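You operate a simulated robot arm through the tools that you are given. There is no shell and no other tool. Be economical: measure what you need, move in short steps, check, and stop when the job is done.

You run a simulated robot arm. Do the job below in one go: nothing can be reset, and whatever is moved stays where it is left.

JOB
Drop the yellow and black rings into the mint drawer, then open it.
Fine: lay the yellow ring in cell 1 and the black ring in cell 2 of the orange tray, then open the count slider and shut it again. Where these are worked on the way, their far stop is far enough and under half their travel is too little: count slider.
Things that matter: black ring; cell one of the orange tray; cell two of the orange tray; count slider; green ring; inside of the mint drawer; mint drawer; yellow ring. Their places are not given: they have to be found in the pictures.

It is judged by the outcome, as a careful person would: the job done as asked, and still so three seconds after it is handed in. It fails if anything else is knocked over, pushed out of place, dropped, spilled or broken.

ROBOT AND FRAMES
A 6-joint arm with a two-finger parallel gripper, fixed in place. Base frame: the origin is at the foot of the arm, x ahead of it, y to its left, z up; the work surface is at about z = 80. Units: cm, rad, N and s.
With the tool pointing down near the work surface it reaches from about 26 to 68 cm from the base axis. Its first joint turns from -1.152 to 1.152 rad. Payload 2.9 kg.
The TCP is the grasp point between the finger pads, 3 cm short of the fingertips. In the tool frame z runs along the fingers and y along their closing line. Largest opening 11 cm; finger width 2, thickness 1; the body of the gripper, 4.8 by 11.2 cm, starts 5.5 cm behind the TCP.
Orientation is told as [roll, pitch, yaw] about the base's x, y, z axes, in that order, counted from this pose: with the fingers straight down and closing along the base's y, the tool's x points along the base's -x, its y along +y and its z along -z.

CONTROLS
- The arm moves only by the tool drive_tool. Its argument "commands" is one flat list of numbers, 7 for each row, row after row: the opening, from 0 (shut) to 1 (fully open), then the shift along the base's x, y, z in cm, then the turn, a rotation vector about the base's x, y, z in rad. In form: [claw, tx, ty, tz, ax, ay, az, claw, tx, ty, tz, ax, ay, az, ...]. A call has 1 to 12 rows; each row is the pose to reach, as a shift and turn from the pose commanded when the call began. A row lasts 0.2 s, in which the tool goes at most 5 cm and 0.15 rad; a call with a longer step from one row to the next is refused whole, and so is a gripper value outside its range. Where a pose cannot be reached the arm comes as near as it can. A force on the tool above 70 N (or 10 N above the force at the start of the call, whichever is more), or a blocked arm, ends the call early, and 0.2 s more pass. The fingers move at their own pace (about 10.8 cm/s each) and stop on an object; they squeeze with about 40 N. The grip force told is the motor's: it shows also when the fingers shut on nothing. Time passes only in rows, and 0.2 s behind the last, so rows that repeat a pose let the fingers close. The reply holds the time, the measured pose of the TCP, the force on the tool along the base axes, the opening and the grip force, in the units named above and with some noise, with the torque about the TCP (base axes, N m) and any sound that the robot's microphone picked up.
- Cameras (640 x 400 px; columns grow to the right, rows downward): "scene" is fixed at [8.32, 42.65, 139.57]; the picture's right is [-0.70, -0.71, 0.00], its down [-0.42, 0.42, -0.81] and it looks along [0.57, -0.57, -0.59] (base axes); focal length 366 px, centre (320, 200). "wrist" rides on the gripper at [7.2, 1.7, -10.3] in the tool frame; the picture's right is [-0.23, 0.97, 0.00], its down [-0.76, -0.18, -0.62] and it looks along [-0.61, -0.14, 0.78] (tool axes); focal length 222 px, centre (320, 200).
- snapshot(camera): a new picture of that camera. No time passes.
- locate(camera, pixels): for up to 12 pixels [column, row] of the newest picture of that camera ("zoom" is the newest enlarged one), the place [x, y, z] in the base frame of the surface seen there, good to about 0.2 cm, but the place of the scene camera against the robot may be out by one fixed shift of up to 2.5 cm in any direction. No time passes.
- zoom(camera, box): a new picture of the part [left, top, right, bottom] of that camera's present view, enlarged. No time passes.
- sign_off(): hands the job in; it is judged then, once.

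Keep the steps short. Do not move on a guess: measure, check each grasp and each placing, and mend mistakes. In all there are 80 turns and 38 pictures (those below and enlarged ones count). Leave the gripper open and the arm clear of the work at the hand-in unless told otherwise, and finish with a single line.

The tools are called after "Request:" as a command line: name --argument value ..., lists and objects as JSON in quotes. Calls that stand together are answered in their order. drive_tool: Moves the arm, as the interface text tells. Its arguments: {"type":"object","properties":{"commands":{"type":"array","items":{"type":"number"}}},"required":["commands"]} The other tools are called the same way: snapshot (camera) takes a picture; locate (camera, pixels) gives the place of the surface under pixels of a picture; zoom (camera, box) takes an enlarged picture of a part of a camera's view; sign_off () hands the job in.

At the start:

```text
time_s: 0.0
ee_pos: [38.71, -7.56, 105.02]
orientation: [-0.001, 0.0, 0.0]
contact_force: [-0.3, -0.4, 0.1]
torque: [-0.01, 0.01, 0.02]
finger_gap: 10.99
finger_force: 0.1
```

scene: 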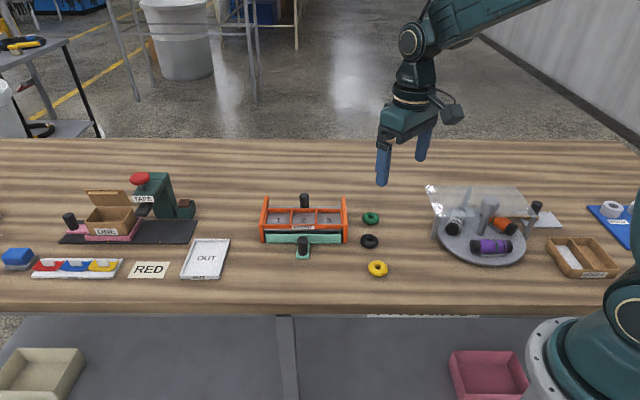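
wrist: 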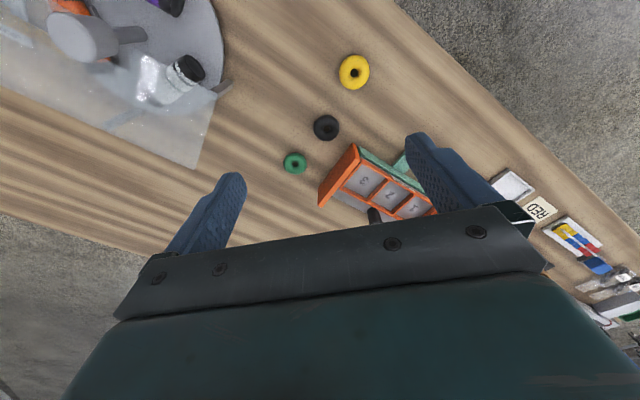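

I see the orange tray with the mint drawer near (300,225) and the rings near (375,240). I will enlarge both.

Request:
zoom --camera "scene" --box '[240, 180, 400, 280]'

Request:
zoom --camera "wrist" --box '[270, 40, 470, 240]'

```text
4.00 times, centred on (320, 230) of scene
```

zoom: 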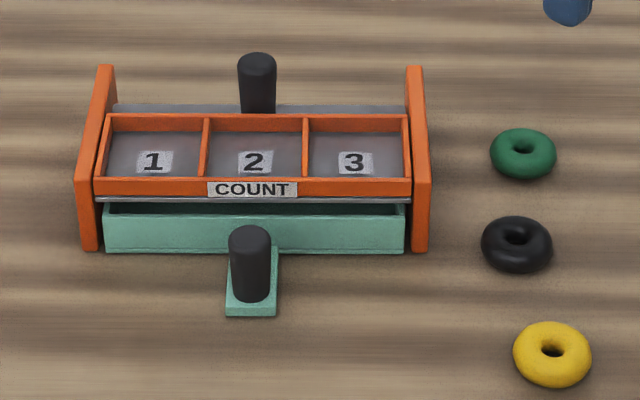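

```text
2.00 times, centred on (370, 140) of wrist
```

zoom: 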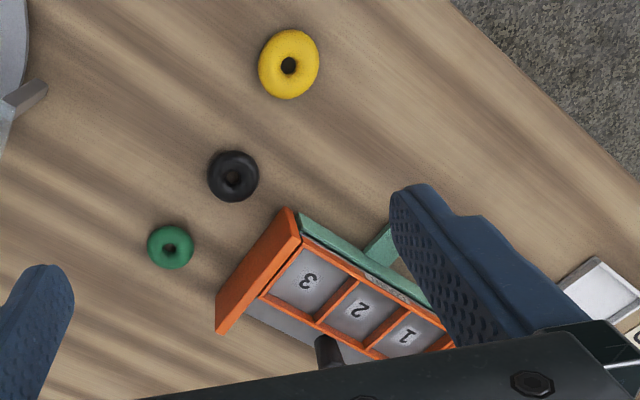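

Next I measure the rings, cells and knobs in both cameras. Comparing them gives the scene camera's shift.

Request:
locate --camera "wrist" --pixels '[[345, 63], [359, 81], [343, 80], [362, 64], [317, 122], [333, 135], [332, 120], [320, 136], [294, 163], [365, 180], [391, 194], [413, 207]]'

Request:
locate --camera "scene" --pixels '[[278, 221], [303, 220], [328, 221], [304, 196], [302, 239], [378, 273], [370, 246], [371, 221], [265, 200], [344, 200], [262, 232], [345, 232]]'

Request:
locate --camera "zoom" --pixels '[[288, 63], [269, 50], [308, 80], [233, 177], [216, 165], [250, 190], [170, 248], [288, 212], [220, 327], [322, 342], [380, 240], [308, 280]]'

```text
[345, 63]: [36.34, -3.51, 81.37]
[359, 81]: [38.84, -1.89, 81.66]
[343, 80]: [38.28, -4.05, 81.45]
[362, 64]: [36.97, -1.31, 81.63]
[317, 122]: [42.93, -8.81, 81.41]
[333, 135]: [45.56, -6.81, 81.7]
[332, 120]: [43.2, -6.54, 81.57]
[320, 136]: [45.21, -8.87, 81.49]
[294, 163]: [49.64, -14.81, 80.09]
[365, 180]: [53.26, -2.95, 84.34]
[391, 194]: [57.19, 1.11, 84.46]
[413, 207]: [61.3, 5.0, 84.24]
```

```text
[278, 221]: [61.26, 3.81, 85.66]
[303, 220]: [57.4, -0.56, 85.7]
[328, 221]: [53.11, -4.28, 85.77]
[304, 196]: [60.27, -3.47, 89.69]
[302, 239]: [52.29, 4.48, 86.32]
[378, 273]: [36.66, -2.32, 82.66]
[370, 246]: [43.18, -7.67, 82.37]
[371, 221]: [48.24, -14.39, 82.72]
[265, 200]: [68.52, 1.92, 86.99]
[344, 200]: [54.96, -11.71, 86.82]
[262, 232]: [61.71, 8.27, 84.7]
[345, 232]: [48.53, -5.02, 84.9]
```

```text
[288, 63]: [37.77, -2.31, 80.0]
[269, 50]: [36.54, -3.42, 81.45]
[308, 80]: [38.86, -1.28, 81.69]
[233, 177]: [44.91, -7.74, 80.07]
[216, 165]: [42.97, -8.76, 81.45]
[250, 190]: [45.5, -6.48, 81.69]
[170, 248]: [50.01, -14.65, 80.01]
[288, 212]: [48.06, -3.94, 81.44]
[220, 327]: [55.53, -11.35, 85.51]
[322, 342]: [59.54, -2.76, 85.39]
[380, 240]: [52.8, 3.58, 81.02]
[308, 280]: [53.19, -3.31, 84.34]
```

I need the cell size and wall height, so I will enlarge the tray in the scene view.

Request:
zoom --camera "scene" --box '[256, 190, 352, 250]'

```text
6.67 times, centred on (304, 220) of scene
```

zoom: 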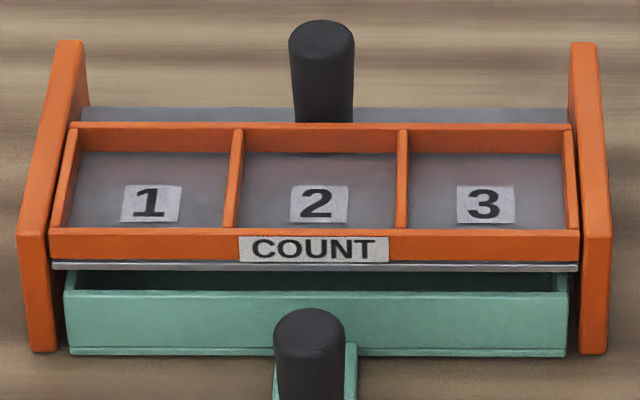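

Request:
locate --camera "zoom" --pixels '[[237, 132], [232, 215], [402, 132], [402, 215], [75, 127], [570, 127], [320, 126], [200, 232], [320, 30], [310, 320], [150, 165], [320, 165]]'

Request:
locate --camera "zoom" --pixels '[[72, 46], [30, 240], [583, 46], [597, 240], [100, 222], [215, 222], [300, 222], [200, 115], [420, 115], [200, 267], [450, 285], [350, 385]]'

```text
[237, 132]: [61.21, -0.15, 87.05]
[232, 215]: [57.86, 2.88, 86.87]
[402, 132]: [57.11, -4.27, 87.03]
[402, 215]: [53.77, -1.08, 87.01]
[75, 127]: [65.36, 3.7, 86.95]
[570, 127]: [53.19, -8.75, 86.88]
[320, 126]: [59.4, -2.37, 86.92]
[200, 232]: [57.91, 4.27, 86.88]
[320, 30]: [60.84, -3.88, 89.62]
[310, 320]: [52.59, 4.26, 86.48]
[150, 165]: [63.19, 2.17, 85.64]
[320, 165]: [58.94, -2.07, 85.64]
```

```text
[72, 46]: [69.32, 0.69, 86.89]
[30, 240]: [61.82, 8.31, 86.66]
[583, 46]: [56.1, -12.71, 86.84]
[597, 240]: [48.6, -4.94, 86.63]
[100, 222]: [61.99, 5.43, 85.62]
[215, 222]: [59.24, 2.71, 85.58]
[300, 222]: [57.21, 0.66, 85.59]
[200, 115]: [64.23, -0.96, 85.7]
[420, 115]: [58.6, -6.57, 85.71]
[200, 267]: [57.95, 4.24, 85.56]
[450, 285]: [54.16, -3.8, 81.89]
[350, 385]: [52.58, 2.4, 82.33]
```

The tray lies at 45°. Its cells are about 5.4 cm wide, with floors near z 84.3 and rims near 85.7. The scene camera is off by about (0, -1.25, +1.25). The yellow ring is at (37.75, -2.3), so I move above it and then look.

Request:
drive_tool --commands '[0.7, -0.5, 2.5, -4, 0, 0, 0, 0.7, -0.96, 5.23, -8, 0, 0, 0, 0.7, -0.96, 5.23, -12, 0, 0, 0, 0.7, -0.96, 5.23, -15, 0, 0, 0, 0.7, -0.96, 5.23, -15, 0, 0, 0]'

Request:
snapshot --camera "wrist"

```text
time_s: 1.2
ee_pos: [37.89, -1.92, 90.08]
orientation: [0.0, 0.001, 0.001]
contact_force: [-0.6, -1.1, 0.1]
torque: [-0.03, 0.05, 0.02]
finger_gap: 7.69
finger_force: 0.1
```

```text
32 pictures are left
```

wrist: 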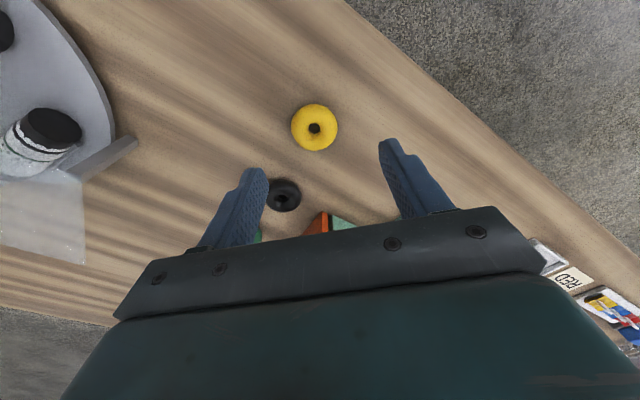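

The measured pose is slightly off the commanded one. I will locate the ring again from here.

Request:
locate --camera "wrist" --pixels '[[314, 128], [293, 127], [336, 128], [314, 106], [314, 149]]'

Request:
drive_tool --commands '[0.7, 0, 0, 0, 0, 0, 0]'

```text
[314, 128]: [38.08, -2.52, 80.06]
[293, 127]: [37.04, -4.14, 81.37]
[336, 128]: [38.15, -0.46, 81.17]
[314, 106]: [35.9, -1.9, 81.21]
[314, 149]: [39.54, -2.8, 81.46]
```

```text
time_s: 1.6
ee_pos: [37.92, -1.97, 90.04]
orientation: [0.0, 0.002, -0.001]
contact_force: [-0.5, 0.3, -0.4]
torque: [-0.01, 0.02, -0.01]
finger_gap: 7.69
finger_force: 0.1
```

The ring centre is about (37.8, -2.35) and the TCP is at (37.9, -1.95). I correct by (-0.1, -0.4), go down to z 83.4 and close.

Request:
drive_tool --commands '[0.7, -0.1, -0.4, -3, 0, 0, 0, 0.7, -0.1, -0.4, -5, 0, 0, 0, 0.7, -0.1, -0.4, -6.6, 0, 0, 0, 0.7, -0.1, -0.4, -6.6, 0, 0, 0, 0.2, -0.1, -0.4, -6.6, 0, 0, 0, 0.2, -0.1, -0.4, -6.6, 0, 0, 0, 0.2, -0.1, -0.4, -6.6, 0, 0, 0]'

```text
time_s: 3.2
ee_pos: [37.94, -2.53, 83.56]
orientation: [0.0, -0.001, -0.002]
contact_force: [0.2, -0.5, -0.4]
torque: [-0.03, 0.01, 0.0]
finger_gap: 3.93
finger_force: 40.1
```

The grip holds at 3.93 cm. I lift and carry the ring above cell 1, staying high at z 96, then look.

Request:
drive_tool --commands '[0.2, 0, 0, 4, 0, 0, 0, 0.2, 0, 0, 8.5, 0, 0, 0, 0.2, 2, 0.5, 12.5, 0, 0, 0, 0.2, 6, 2, 12.5, 0, 0, 0, 0.2, 10.4, 3.4, 12.5, 0, 0, 0, 0.2, 14.8, 4.8, 12.5, 0, 0, 0, 0.2, 19.2, 6.2, 12.5, 0, 0, 0, 0.2, 22, 7.2, 12.5, 0, 0, 0, 0.2, 23.5, 7.4, 12.5, 0, 0, 0, 0.2, 23.5, 7.4, 12.5, 0, 0, 0]'

Request:
snapshot --camera "wrist"

```text
time_s: 5.4
ee_pos: [61.26, 4.89, 96.16]
orientation: [-0.002, -0.001, 0.0]
contact_force: [0.7, 0.2, -0.7]
torque: [0.01, -0.02, 0.03]
finger_gap: 3.92
finger_force: 40.1
```

```text
31 pictures are left
```

wrist: 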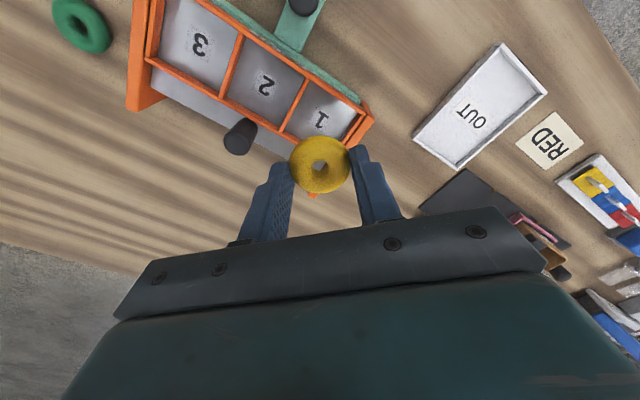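

I measure the cells from this closer view.

Request:
locate --camera "wrist" --pixels '[[321, 120], [264, 85], [199, 44], [284, 128], [305, 82], [222, 94], [240, 40], [360, 118], [150, 58], [238, 125], [298, 8], [162, 10]]'

Request:
zoom --camera "wrist" --box '[200, 20, 400, 145]'

```text
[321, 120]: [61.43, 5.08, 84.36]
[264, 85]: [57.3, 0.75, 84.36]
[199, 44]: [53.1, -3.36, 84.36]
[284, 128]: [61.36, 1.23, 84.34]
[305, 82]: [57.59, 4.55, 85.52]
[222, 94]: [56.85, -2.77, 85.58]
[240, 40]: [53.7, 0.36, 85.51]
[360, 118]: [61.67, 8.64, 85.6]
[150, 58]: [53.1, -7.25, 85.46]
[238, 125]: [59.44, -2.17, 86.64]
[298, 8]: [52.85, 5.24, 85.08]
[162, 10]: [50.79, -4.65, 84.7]
```

```text
3.20 times, centred on (300, 82) of wrist
```

zoom: 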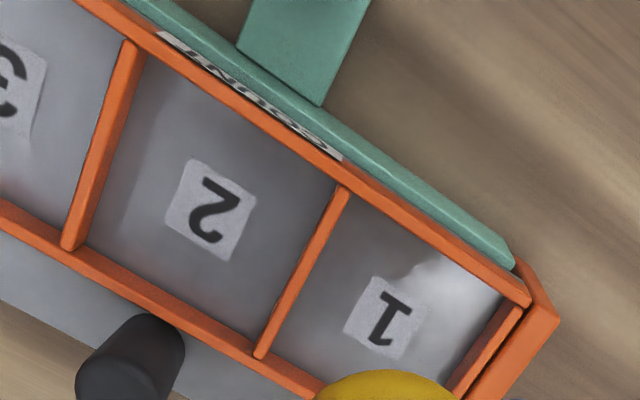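

The labels sit in the cell centres, and cell 1 is at (61.43, 5.08). I move (+0.3, +0.2) and lower until the fingertips are just above the rim at TCP z 88.85, with the ring already below rim level. Then I stop and check.

Request:
drive_tool --commands '[0.2, 0.3, 0.2, -3, 0, 0, 0, 0.2, 0.3, 0.2, -6, 0, 0, 0, 0.2, 0.3, 0.2, -7.3, 0, 0, 0, 0.2, 0.3, 0.2, -7.3, 0, 0, 0]'

Request:
zoom --camera "scene" --box '[240, 170, 368, 250]'

```text
time_s: 6.4
ee_pos: [61.32, 4.77, 88.82]
orientation: [0.0, 0.0, -0.001]
contact_force: [0.4, 0.3, -0.2]
torque: [-0.01, -0.01, 0.0]
finger_gap: 3.9
finger_force: 39.6
```

```text
5.00 times, centred on (304, 210) of scene
```

zoom: 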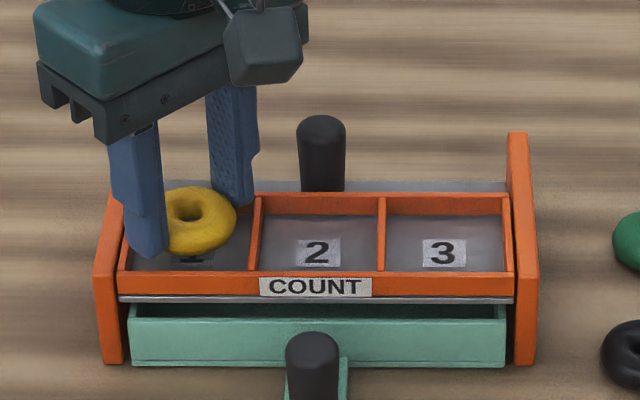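

Request:
locate --camera "zoom" --pixels '[[175, 205], [225, 215], [200, 192], [200, 235], [318, 250], [145, 252], [230, 200], [197, 257]]'

```text
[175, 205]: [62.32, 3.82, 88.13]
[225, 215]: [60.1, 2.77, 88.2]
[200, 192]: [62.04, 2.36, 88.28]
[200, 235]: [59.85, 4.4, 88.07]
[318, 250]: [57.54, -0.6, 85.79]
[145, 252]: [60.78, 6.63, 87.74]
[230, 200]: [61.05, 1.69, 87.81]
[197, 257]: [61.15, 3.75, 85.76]
```

The ring is about 0.6 cm off towards cell 2, so I shift it (+0.5, +0.35) and release.

Request:
drive_tool --commands '[0.2, 0.5, 0.35, 0, 0, 0, 0, 0.2, 0.5, 0.35, 0, 0, 0, 0, 0.55, 0.5, 0.35, 0, 0, 0, 0, 0.55, 0.5, 0.35, 0, 0, 0, 0, 0.55, 0.5, 0.35, 3, 0, 0, 0, 0.55, 0.5, 0.35, 7, 0, 0, 0, 0.55, 0.5, 0.35, 10, 0, 0, 0]'

Request:
zoom --camera "scene" --box '[240, 170, 368, 250]'

```text
time_s: 8.0
ee_pos: [61.99, 5.3, 99.0]
orientation: [-0.001, 0.0, 0.002]
contact_force: [-0.6, 0.4, 0.6]
torque: [-0.01, 0.0, 0.04]
finger_gap: 6.05
finger_force: 0.1
```

```text
5.00 times, centred on (304, 210) of scene
```

zoom: 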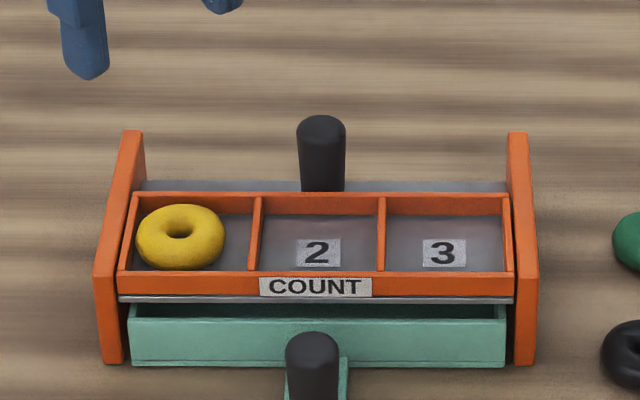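

The yellow ring lies flat in cell 1. Now I go above the black ring at about (44.7, -7.7).

Request:
drive_tool --commands '[0.65, -3.4, -2.6, 0, 0, 0, 0, 0.65, -7, -5.2, 0, 0, 0, 0, 0.65, -10.5, -7.8, 0, 0, 0, 0, 0.65, -14, -10.4, 0, 0, 0, 0, 0.65, -17.3, -13, 0, 0, 0, 0, 0.65, -17.3, -13, -4, 0, 0, 0, 0.65, -17.3, -13, -8, 0, 0, 0, 0.65, -17.3, -13, -8, 0, 0, 0]'

Request:
zoom --camera "wrist" --box '[220, 75, 420, 200]'

```text
time_s: 9.8
ee_pos: [44.75, -7.74, 90.84]
orientation: [-0.001, -0.001, 0.0]
contact_force: [0.4, -0.1, 0.8]
torque: [-0.01, 0.0, 0.0]
finger_gap: 7.16
finger_force: 0.0
```

```text
3.20 times, centred on (320, 138) of wrist
```

zoom: 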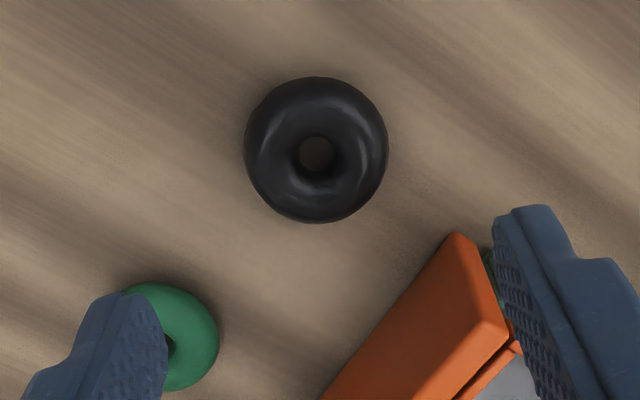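

Request:
locate --camera "zoom" --pixels '[[317, 154], [250, 150], [384, 155], [317, 82], [317, 218], [455, 240], [160, 340], [180, 295]]'

```text
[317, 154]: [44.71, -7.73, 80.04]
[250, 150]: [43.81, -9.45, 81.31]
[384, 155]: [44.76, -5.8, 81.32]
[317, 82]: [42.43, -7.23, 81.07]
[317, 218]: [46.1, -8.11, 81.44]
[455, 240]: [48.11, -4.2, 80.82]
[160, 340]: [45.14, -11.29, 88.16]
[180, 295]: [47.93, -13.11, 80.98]
```

The black ring's centre is about (44.45, -7.65), with clear space on both sides. I go down and close.

Request:
drive_tool --commands '[0.6, -0.3, 0.05, -4, 0, 0, 0, 0.6, -0.3, 0.05, -6, 0, 0, 0, 0.6, -0.3, 0.05, -7.35, 0, 0, 0, 0.6, -0.3, 0.05, -7.35, 0, 0, 0, 0.2, -0.3, 0.05, -7.35, 0, 0, 0, 0.2, -0.3, 0.05, -7.35, 0, 0, 0, 0.2, -0.3, 0.05, -7.35, 0, 0, 0]'

```text
time_s: 11.4
ee_pos: [44.29, -7.73, 83.22]
orientation: [0.001, 0.0, 0.001]
contact_force: [0.0, -0.4, 0.4]
torque: [0.01, -0.01, 0.0]
finger_gap: 3.98
finger_force: 39.7
```

The grip holds at 3.98 cm. I lift and carry the ring above cell 2 with a shift of (12.9, 8.4), then lower it to just above the rim.

Request:
drive_tool --commands '[0.2, 0, 0, 4, 0, 0, 0, 0.2, 0, 0, 8.5, 0, 0, 0, 0.2, 1, 0.6, 12.5, 0, 0, 0, 0.2, 5, 3.2, 12.5, 0, 0, 0, 0.2, 9, 5.8, 12.5, 0, 0, 0, 0.2, 12.9, 8.4, 12.5, 0, 0, 0, 0.2, 12.9, 8.4, 12.5, 0, 0, 0, 0.2, 12.9, 8.4, 8.5, 0, 0, 0, 0.2, 12.9, 8.4, 6.5, 0, 0, 0, 0.2, 12.9, 8.4, 5.4, 0, 0, 0, 0.2, 12.9, 8.4, 5.4, 0, 0, 0]'

Request:
zoom --camera "scene" --box '[240, 170, 368, 250]'

```text
time_s: 13.8
ee_pos: [57.35, 0.81, 88.69]
orientation: [0.001, -0.001, 0.0]
contact_force: [-0.1, 0.3, -1.1]
torque: [0.02, 0.01, 0.01]
finger_gap: 3.99
finger_force: 39.9
```

```text
5.00 times, centred on (304, 210) of scene
```

zoom: 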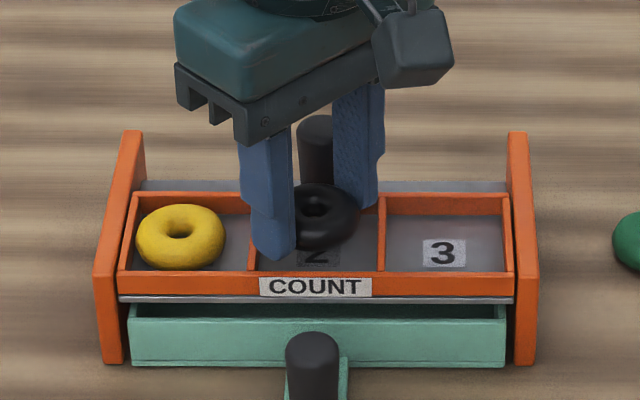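

The ring sits above cell 2, about 0.4 cm towards cell 3. I nudge it (+0.25, +0.2), release and lift.

Request:
drive_tool --commands '[0.2, 0.25, 0.2, 0, 0, 0, 0, 0.2, 0.25, 0.2, 0, 0, 0, 0, 0.5, 0.25, 0.2, 0, 0, 0, 0, 0.5, 0.25, 0.2, 0, 0, 0, 0, 0.5, 0.25, 0.2, 3, 0, 0, 0, 0.5, 0.25, 0.2, 7, 0, 0, 0, 0.5, 0.25, 0.2, 9, 0, 0, 0]'

Request:
zoom --camera "scene" --box '[240, 170, 368, 250]'

Request:
snapshot --camera "wrist"

```text
time_s: 15.4
ee_pos: [57.68, 0.97, 97.91]
orientation: [0.0, 0.001, -0.001]
contact_force: [0.3, 0.1, -0.1]
torque: [-0.03, -0.02, 0.01]
finger_gap: 5.51
finger_force: 0.1
```

```text
5.00 times, centred on (304, 210) of scene
```

zoom: 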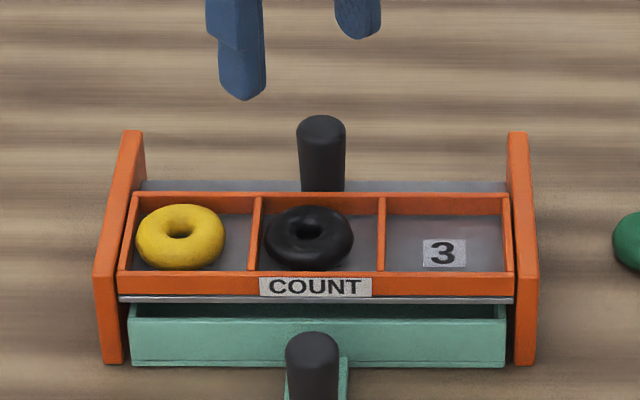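

```text
24 pictures are left
```

wrist: 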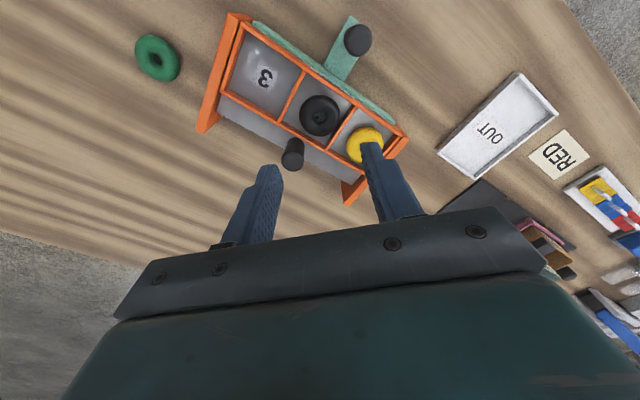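

Both rings are placed. Next is the count slider: I measure its back knob at (293,150) and the drawer's knob at (357,38).

Request:
locate --camera "wrist" --pixels '[[295, 143], [292, 160], [286, 161], [298, 160], [304, 147], [360, 40], [346, 38], [369, 36], [358, 28], [340, 65], [325, 176], [240, 105]]'

Request:
zoom --camera "wrist" --box '[220, 20, 412, 140]'

```text
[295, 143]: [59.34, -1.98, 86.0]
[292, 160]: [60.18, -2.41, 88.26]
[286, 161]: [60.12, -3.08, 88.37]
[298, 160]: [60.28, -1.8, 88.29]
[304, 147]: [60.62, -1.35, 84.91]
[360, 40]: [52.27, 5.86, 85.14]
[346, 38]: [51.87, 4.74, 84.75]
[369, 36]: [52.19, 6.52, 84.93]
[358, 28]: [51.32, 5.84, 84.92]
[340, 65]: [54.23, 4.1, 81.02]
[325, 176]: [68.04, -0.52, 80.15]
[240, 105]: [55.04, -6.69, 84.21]
```

```text
3.33 times, centred on (316, 80) of wrist
```

zoom: 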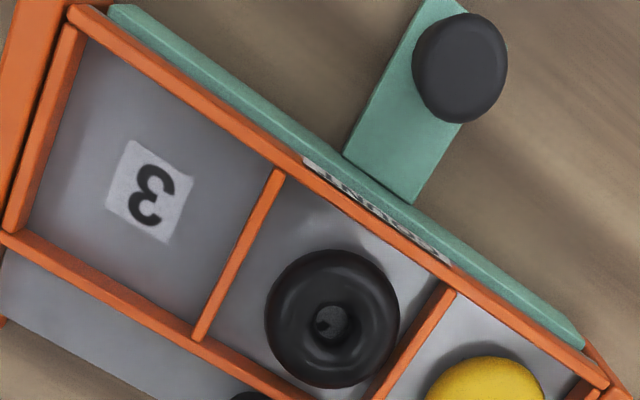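

The slider knob is at about (60.35, -2.5) with its top at z 88.3. The drawer knob is at about (51.95, 5.7) with its top at z 85.1. I turn the gripper 45° so it closes along the slide direction, and move above the slider knob.

Request:
drive_tool --commands '[0.4, 0.5, -0.5, 0, 0, 0, 0.14, 0.4, 1, -1.2, 0, 0, 0, 0.28, 0.4, 1.5, -2, 0, 0, 0, 0.42, 0.4, 2, -2.6, 0, 0, 0, 0.56, 0.4, 2.4, -3.1, 0, 0, 0, 0.7, 0.4, 2.65, -3.5, 0, 0, 0, 0.785, 0.4, 2.65, -3.5, 0, 0, 0, 0.785]'

Request:
snapshot --camera "wrist"

```text
time_s: 17.0
ee_pos: [60.24, -2.54, 97.73]
orientation: [0.001, 0.001, 0.786]
contact_force: [0.3, 0.0, 0.6]
torque: [-0.03, 0.0, 0.0]
finger_gap: 4.41
finger_force: 0.0
```

```text
22 pictures are left
```

wrist: 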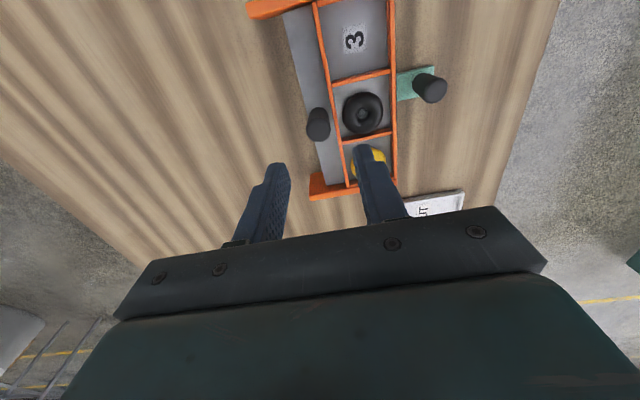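

Request:
locate --camera "wrist" --pixels '[[317, 130], [311, 131], [324, 131], [318, 137], [362, 88], [364, 113]]'

```text
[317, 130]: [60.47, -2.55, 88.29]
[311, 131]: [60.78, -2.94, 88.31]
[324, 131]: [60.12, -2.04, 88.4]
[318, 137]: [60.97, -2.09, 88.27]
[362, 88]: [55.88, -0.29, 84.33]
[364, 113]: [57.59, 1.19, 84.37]
```

The knob top is centred at (60.5, -2.45). I lower around it until the tips are at about z 86.2, above the rim, then close.

Request:
drive_tool --commands '[0.4, 0.2, 0.05, -4, 0, 0, 0, 0.4, 0.2, 0.05, -7, 0, 0, 0, 0.4, 0.2, 0.05, -8.5, 0, 0, 0, 0.4, 0.2, 0.05, -8.5, 0, 0, 0, 0, 0.2, 0.05, -8.5, 0, 0, 0, 0, 0.2, 0.05, -8.5, 0, 0, 0, 0, 0.2, 0.05, -8.5, 0, 0, 0]'

```text
time_s: 18.6
ee_pos: [60.28, -2.58, 89.04]
orientation: [-0.005, -0.001, 0.782]
contact_force: [16.3, -11.8, -7.9]
torque: [0.28, -0.52, -0.09]
finger_gap: 2.23
finger_force: 44.7
```

The grip holds at 2.23 cm. Now I pull the slider back along (+1, -1) in small steps.

Request:
drive_tool --commands '[0, 0.4, -0.4, 0, 0, 0, 0, 0, 0.8, -0.8, 0, 0, 0, 0, 0, 1.2, -1.2, 0, 0, 0, 0, 0, 1.6, -1.6, 0, 0, 0, 0, 0, 2, -2, 0, 0, 0, 0, 0, 2.4, -2.4, 0, 0, 0, 0]'

Request:
zoom --camera "scene" --box '[240, 160, 384, 250]'

```text
time_s: 20.0
ee_pos: [62.67, -4.92, 89.07]
orientation: [0.002, 0.005, 0.784]
contact_force: [-10.1, -9.7, -13.3]
torque: [0.38, -0.51, -0.07]
finger_gap: 2.21
finger_force: 44.9
```

```text
4.44 times, centred on (312, 205) of scene
```

zoom: 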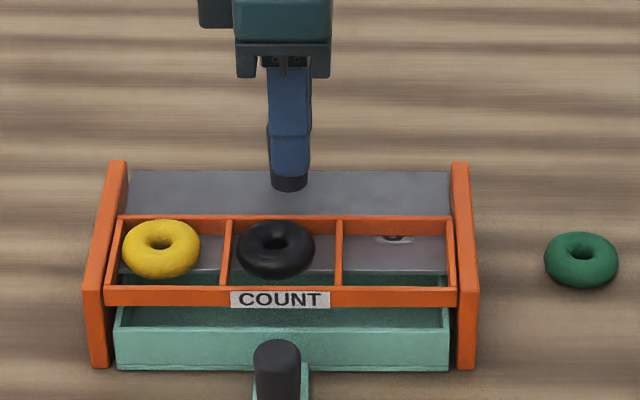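

The slider moves and the floor is opening. I continue pulling towards the far stop.

Request:
drive_tool --commands '[0, 0.4, -0.4, 0, 0, 0, 0, 0, 0.8, -0.8, 0, 0, 0, 0, 0, 1.1, -1.1, 0, 0, 0, 0, 0, 1.4, -1.4, 0, 0, 0, 0]'

Request:
zoom --camera "scene" --box '[240, 160, 384, 250]'

```text
time_s: 21.0
ee_pos: [64.13, -6.41, 89.08]
orientation: [0.001, 0.002, 0.786]
contact_force: [-7.5, -7.1, -13.3]
torque: [-0.52, 0.56, -0.11]
finger_gap: 2.19
finger_force: 45.0
```

```text
4.44 times, centred on (312, 205) of scene
```

zoom: 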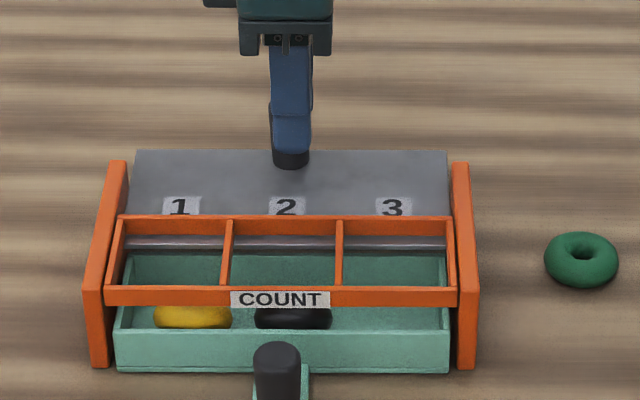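

Both rings have dropped into the drawer. I pull gently on until I feel the stop.

Request:
drive_tool --commands '[0, 0.25, -0.25, 0, 0, 0, 0, 0, 0.5, -0.5, 0, 0, 0, 0, 0, 0.75, -0.75, 0, 0, 0, 0]'

```text
time_s: 21.8
ee_pos: [64.81, -7.14, 89.26]
orientation: [0.003, 0.001, 0.783]
contact_force: [-12.0, -9.8, -14.9]
torque: [-0.19, 0.26, 0.07]
finger_gap: 2.21
finger_force: 44.7
```

There is no hard stop yet, so I take a little more.

Request:
drive_tool --commands '[0, 0.25, -0.25, 0, 0, 0, 0, 0, 0.5, -0.5, 0, 0, 0, 0]'

Request:
zoom --camera "scene" --box '[240, 160, 384, 250]'

```text
time_s: 22.4
ee_pos: [64.99, -7.23, 89.02]
orientation: [0.012, 0.009, 0.793]
contact_force: [-41.9, 13.0, 0.4]
torque: [0.63, -0.18, 0.1]
finger_gap: 2.21
finger_force: 45.0
```

```text
4.44 times, centred on (312, 205) of scene
```

zoom: 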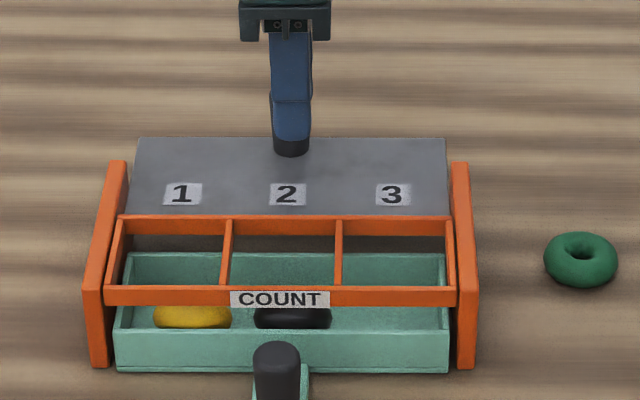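

Resistance has risen, so this is the far stop. The drawer holds both rings and the floor is fully open. Now I push the slider back shut.

Request:
drive_tool --commands '[0, -0.5, 0.5, 0, 0, 0, 0, 0, -1, 1, 0, 0, 0, 0, 0, -1.5, 1.5, 0, 0, 0, 0, 0, -2, 2, 0, 0, 0, 0, 0, -2.5, 2.5, 0, 0, 0, 0, 0, -3, 3, 0, 0, 0, 0, 0, -3.5, 3.5, 0, 0, 0, 0, 0, -4, 4, 0, 0, 0, 0, 0, -4.4, 4.4, 0, 0, 0, 0, 0, -4.7, 4.7, 0, 0, 0, 0, 0, -5, 5, 0, 0, 0, 0]'

Request:
zoom --camera "scene" --box '[240, 160, 384, 250]'

```text
time_s: 24.8
ee_pos: [60.39, -2.63, 89.15]
orientation: [0.0, 0.002, 0.785]
contact_force: [-10.2, -16.0, -12.2]
torque: [-0.82, 0.82, 0.03]
finger_gap: 2.19
finger_force: 44.6
```

```text
4.44 times, centred on (312, 205) of scene
```

zoom: 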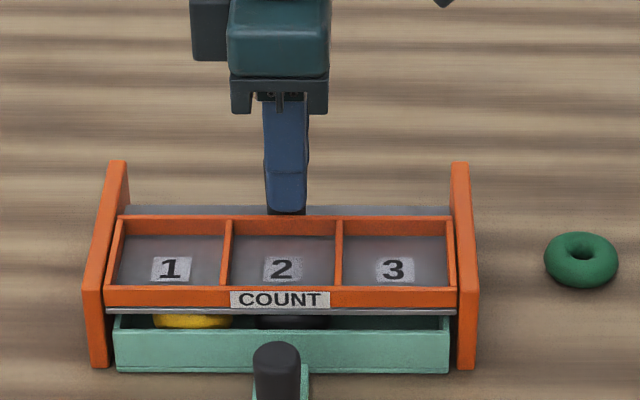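

It looks shut. A small extra push will confirm the stop.

Request:
drive_tool --commands '[0, -0.2, 0.2, 0, 0, 0, 0, 0, -0.4, 0.4, 0, 0, 0, 0]'

```text
time_s: 25.4
ee_pos: [60.42, -2.61, 89.24]
orientation: [-0.008, -0.005, 0.777]
contact_force: [26.4, -29.7, -30.7]
torque: [0.03, -0.38, 0.07]
finger_gap: 2.21
finger_force: 45.0
```

The slider is against its closed stop. I relax the push, open and lift clear.

Request:
drive_tool --commands '[0, 0.3, -0.3, 0, 0, 0, 0, 0.4, 0.3, -0.3, 0, 0, 0, 0, 0.4, 0.3, -0.3, 0, 0, 0, 0, 0.4, 0.3, -0.3, 3, 0, 0, 0, 0.4, 0.3, -0.3, 7, 0, 0, 0, 0.4, 0.3, -0.3, 10, 0, 0, 0, 0.4, 0.3, -0.3, 10, 0, 0, 0]'

Request:
zoom --camera "scene" --box '[240, 160, 384, 250]'

Request:
snapshot --camera "wrist"

```text
time_s: 27.0
ee_pos: [60.34, -2.62, 99.36]
orientation: [0.001, 0.001, 0.786]
contact_force: [0.4, -0.7, 0.4]
torque: [0.01, 0.02, 0.01]
finger_gap: 4.38
finger_force: 0.1
```

```text
4.44 times, centred on (312, 205) of scene
```

zoom: 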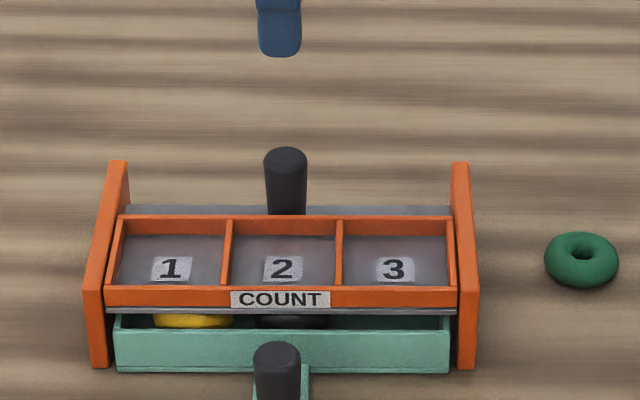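

```text
16 pictures are left
```

wrist: 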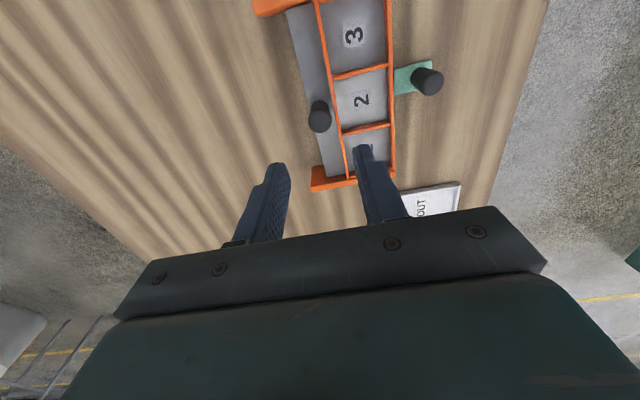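

The slider is shut and the rings are in the drawer. Next I measure the drawer knob.

Request:
locate --camera "wrist" --pixels '[[431, 82], [422, 82], [440, 82], [431, 74], [431, 91], [402, 80], [394, 80], [411, 68]]'

```text
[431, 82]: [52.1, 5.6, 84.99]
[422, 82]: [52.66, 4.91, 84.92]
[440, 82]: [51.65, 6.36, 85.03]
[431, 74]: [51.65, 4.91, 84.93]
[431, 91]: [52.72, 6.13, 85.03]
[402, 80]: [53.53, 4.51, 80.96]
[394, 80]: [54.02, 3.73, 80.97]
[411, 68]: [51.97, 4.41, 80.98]
```

The knob centre is (52.15, 5.6). I move above it at z 93 and check.

Request:
drive_tool --commands '[0.4, -3, 3, 0, 0, 0, 0, 0.4, -6, 6, 0, 0, 0, 0, 0.4, -8.2, 8.2, 0, 0, 0, 0, 0.4, -8.2, 8.2, -4, 0, 0, 0, 0.4, -8.2, 8.2, -7, 0, 0, 0, 0.4, -8.2, 8.2, -7, 0, 0, 0]'

Request:
snapshot --camera "wrist"

```text
time_s: 28.4
ee_pos: [52.22, 5.68, 92.29]
orientation: [0.0, -0.001, 0.785]
contact_force: [0.2, 0.2, 0.5]
torque: [0.01, -0.01, 0.01]
finger_gap: 4.41
finger_force: 0.0
```

```text
15 pictures are left
```

wrist: 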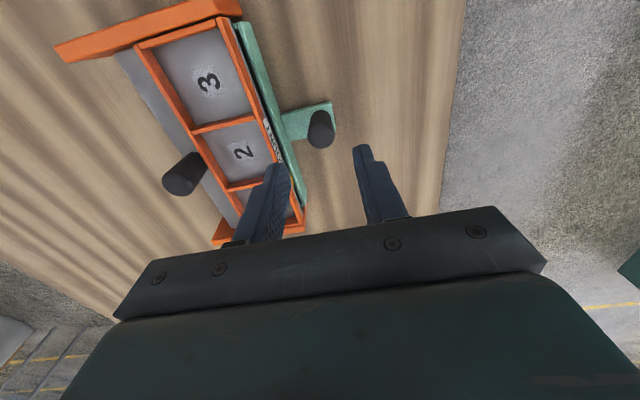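

The knob lies between the fingers. I lower to z 85.3 with a narrower opening and close.

Request:
drive_tool --commands '[0.34, 0, 0, -3, 0, 0, 0, 0.34, 0, 0, -5, 0, 0, 0, 0.34, 0, 0, -7, 0, 0, 0, 0.34, 0, 0, -7, 0, 0, 0, 0, 0, 0, -7, 0, 0, 0, 0, 0, 0, -7, 0, 0, 0, 0, 0, 0, -7, 0, 0, 0]'

```text
time_s: 30.0
ee_pos: [52.21, 5.72, 85.16]
orientation: [0.0, 0.0, 0.784]
contact_force: [0.6, -1.4, -5.0]
torque: [0.3, -0.32, 0.01]
finger_gap: 2.24
finger_force: 45.5
```

The knob is gripped at 2.24 cm. I pull the drawer out along (-1, +1) in small steps.

Request:
drive_tool --commands '[0, -0.4, 0.4, 0, 0, 0, 0, 0, -0.8, 0.8, 0, 0, 0, 0, 0, -1.2, 1.2, 0, 0, 0, 0, 0, -1.6, 1.6, 0, 0, 0, 0, 0, -2, 2, 0, 0, 0, 0, 0, -2.4, 2.4, 0, 0, 0, 0, 0, -2.8, 2.8, 0, 0, 0, 0, 0, -3.2, 3.2, 0, 0, 0, 0]'

Request:
snapshot --camera "scene"

```text
time_s: 31.8
ee_pos: [49.02, 9.02, 85.28]
orientation: [0.0, -0.002, 0.786]
contact_force: [14.5, 13.6, -22.3]
torque: [0.42, -0.38, 0.03]
finger_gap: 2.21
finger_force: 45.1
```

```text
14 pictures are left
```

scene: 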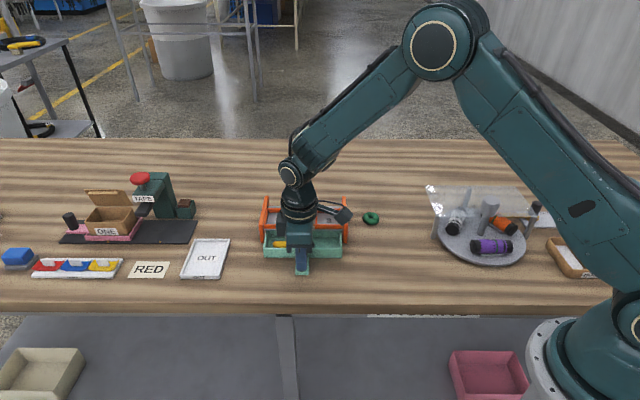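

The drawer is sliding out. I keep pulling gently and watch the force for the stop.

Request:
drive_tool --commands '[0, -0.3, 0.3, 0, 0, 0, 0, 0, -0.6, 0.6, 0, 0, 0, 0, 0, -0.9, 0.9, 0, 0, 0, 0, 0, -1.2, 1.2, 0, 0, 0, 0]'

Request:
zoom --camera "scene" --box '[230, 190, 390, 290]'

```text
time_s: 32.8
ee_pos: [47.83, 10.08, 85.27]
orientation: [-0.004, -0.005, 0.785]
contact_force: [13.9, 12.1, -5.7]
torque: [0.73, -0.67, 0.11]
finger_gap: 2.21
finger_force: 44.9
```

```text
4.00 times, centred on (310, 240) of scene
```

zoom: 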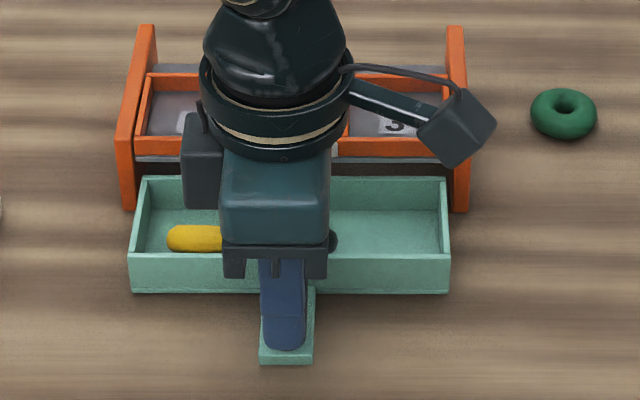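

The drawer looks almost fully out. I pull a little more to feel for the stop.

Request:
drive_tool --commands '[0, -0.15, 0.15, 0, 0, 0, 0, 0, -0.3, 0.3, 0, 0, 0, 0, 0, -0.45, 0.45, 0, 0, 0, 0]'

```text
time_s: 33.6
ee_pos: [47.44, 10.64, 85.27]
orientation: [-0.002, 0.0, 0.783]
contact_force: [6.8, 6.2, 6.1]
torque: [0.68, -0.75, -0.11]
finger_gap: 2.22
finger_force: 44.7
```

Request:
drive_tool --commands '[0, -0.15, 0.15, 0, 0, 0, 0, 0, -0.3, 0.3, 0, 0, 0, 0, 0, -0.45, 0.45, 0, 0, 0, 0]'

Request:
zoom --camera "scene" --box '[230, 190, 390, 290]'

```text
time_s: 34.4
ee_pos: [46.95, 10.98, 85.1]
orientation: [-0.003, -0.002, 0.784]
contact_force: [17.1, 2.5, 8.2]
torque: [-0.54, 0.52, 0.13]
finger_gap: 2.2
finger_force: 45.2
```

```text
4.00 times, centred on (310, 240) of scene
```

zoom: 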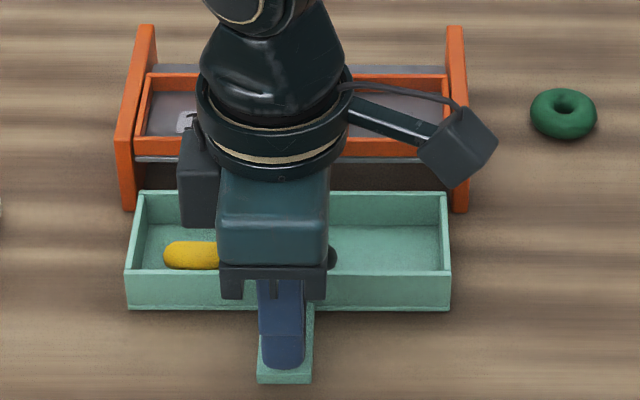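

The drawer is wide open and the rings are inside. One last small pull will test for the stop.

Request:
drive_tool --commands '[0, -0.15, 0.15, 0, 0, 0, 0, 0, -0.3, 0.3, 0, 0, 0, 0, 0, -0.45, 0.45, 0, 0, 0, 0]'

```text
time_s: 35.2
ee_pos: [47.02, 10.96, 85.13]
orientation: [-0.014, -0.004, 0.772]
contact_force: [38.2, -30.0, -4.8]
torque: [-0.33, 0.35, 0.24]
finger_gap: 2.25
finger_force: 44.8
```

The drawer is at its far stop. I relax the pull, open the fingers slightly and lift straight up clear.

Request:
drive_tool --commands '[0, 0.42, -0.42, 0, 0, 0, 0, 0.34, 0.42, -0.42, 0, 0, 0, 0, 0.34, 0.42, -0.42, 0, 0, 0, 0, 0.34, 0.42, -0.42, 2, 0, 0, 0, 0.34, 0.42, -0.42, 6, 0, 0, 0, 0.6, 0.42, -0.42, 10, 0, 0, 0, 1, -3, 0, 14, 0, 0, 0, 1, -6, 0, 17, 0, 0, 0, 1, -9, -2, 18, 0, 0, 0, 1, -12, -5, 18, 0, 0, 0, 1, -12, -9, 18, 0, 0, 0, 1, -12, -9, 18, 0, 0, 0]'

Request:
snapshot --camera "scene"

Request:
zoom --camera "scene" --box '[230, 190, 390, 290]'

```text
refused: row 7 steps farther than a row can; nothing moved
```

```text
11 pictures are left
```

scene: 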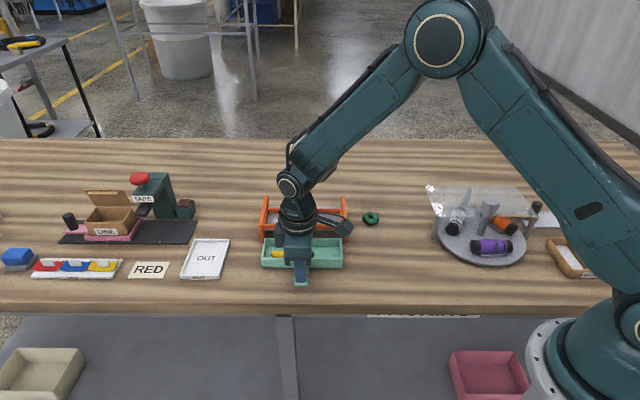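

```text
4.00 times, centred on (310, 240) of scene
```

zoom: 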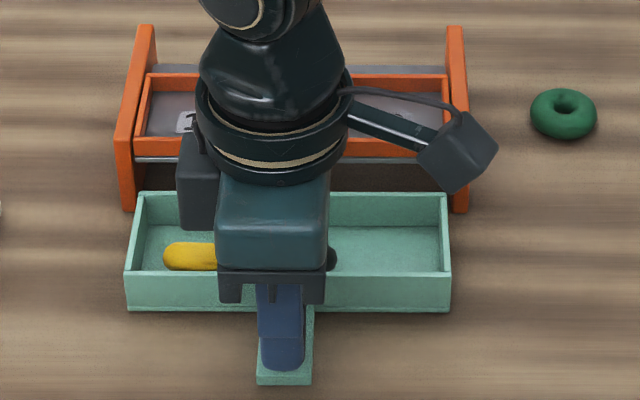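

That call was refused because one step was too long. I repeat it with shorter steps.

Request:
drive_tool --commands '[0, 0.42, -0.42, 0, 0, 0, 0, 0.34, 0.42, -0.42, 0, 0, 0, 0, 0.34, 0.42, -0.42, 0, 0, 0, 0, 0.34, 0.42, -0.42, 2, 0, 0, 0, 0.34, 0.42, -0.42, 6, 0, 0, 0, 0.34, 0.42, -0.42, 10, 0, 0, 0, 0.6, 0, -0.4, 14, 0, 0, 0, 0.6, -3, -1, 17, 0, 0, 0, 0.6, -6, -3, 18, 0, 0, 0, 0.6, -8, -7, 18, 0, 0, 0, 1, -8, -11, 18, 0, 0, 0, 1, -8, -11, 18, 0, 0, 0]'

Request:
snapshot --camera "scene"

Request:
zoom --camera "scene" --box '[230, 190, 390, 290]'

```text
time_s: 37.8
ee_pos: [38.25, 0.56, 103.25]
orientation: [-0.002, -0.001, 0.785]
contact_force: [0.1, -0.7, 0.6]
torque: [-0.01, -0.03, 0.0]
finger_gap: 10.99
finger_force: 0.1
```

```text
9 pictures are left
```

scene: 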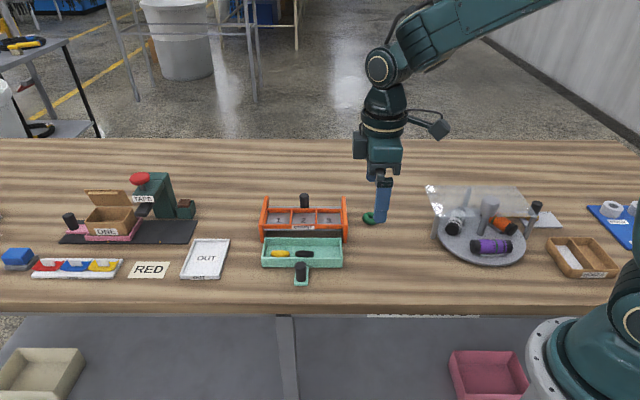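

```text
4.00 times, centred on (310, 240) of scene
```

zoom: 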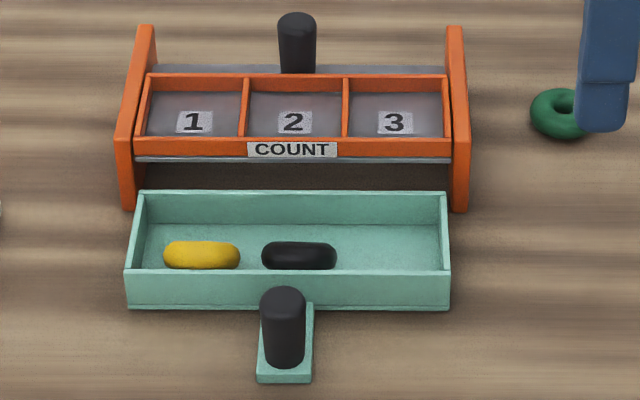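

The drawer is open with both rings inside, the slider is shut, the green ring has not moved, and the arm is clear with the gripper open. I hand in.

Request:
sign_off

```text
The job is handed in.
```

The yellow and black rings went through cells 1 and 2 into the mint drawer, the count slider was opened to its far stop and shut again, and the drawer is open with both rings inside.
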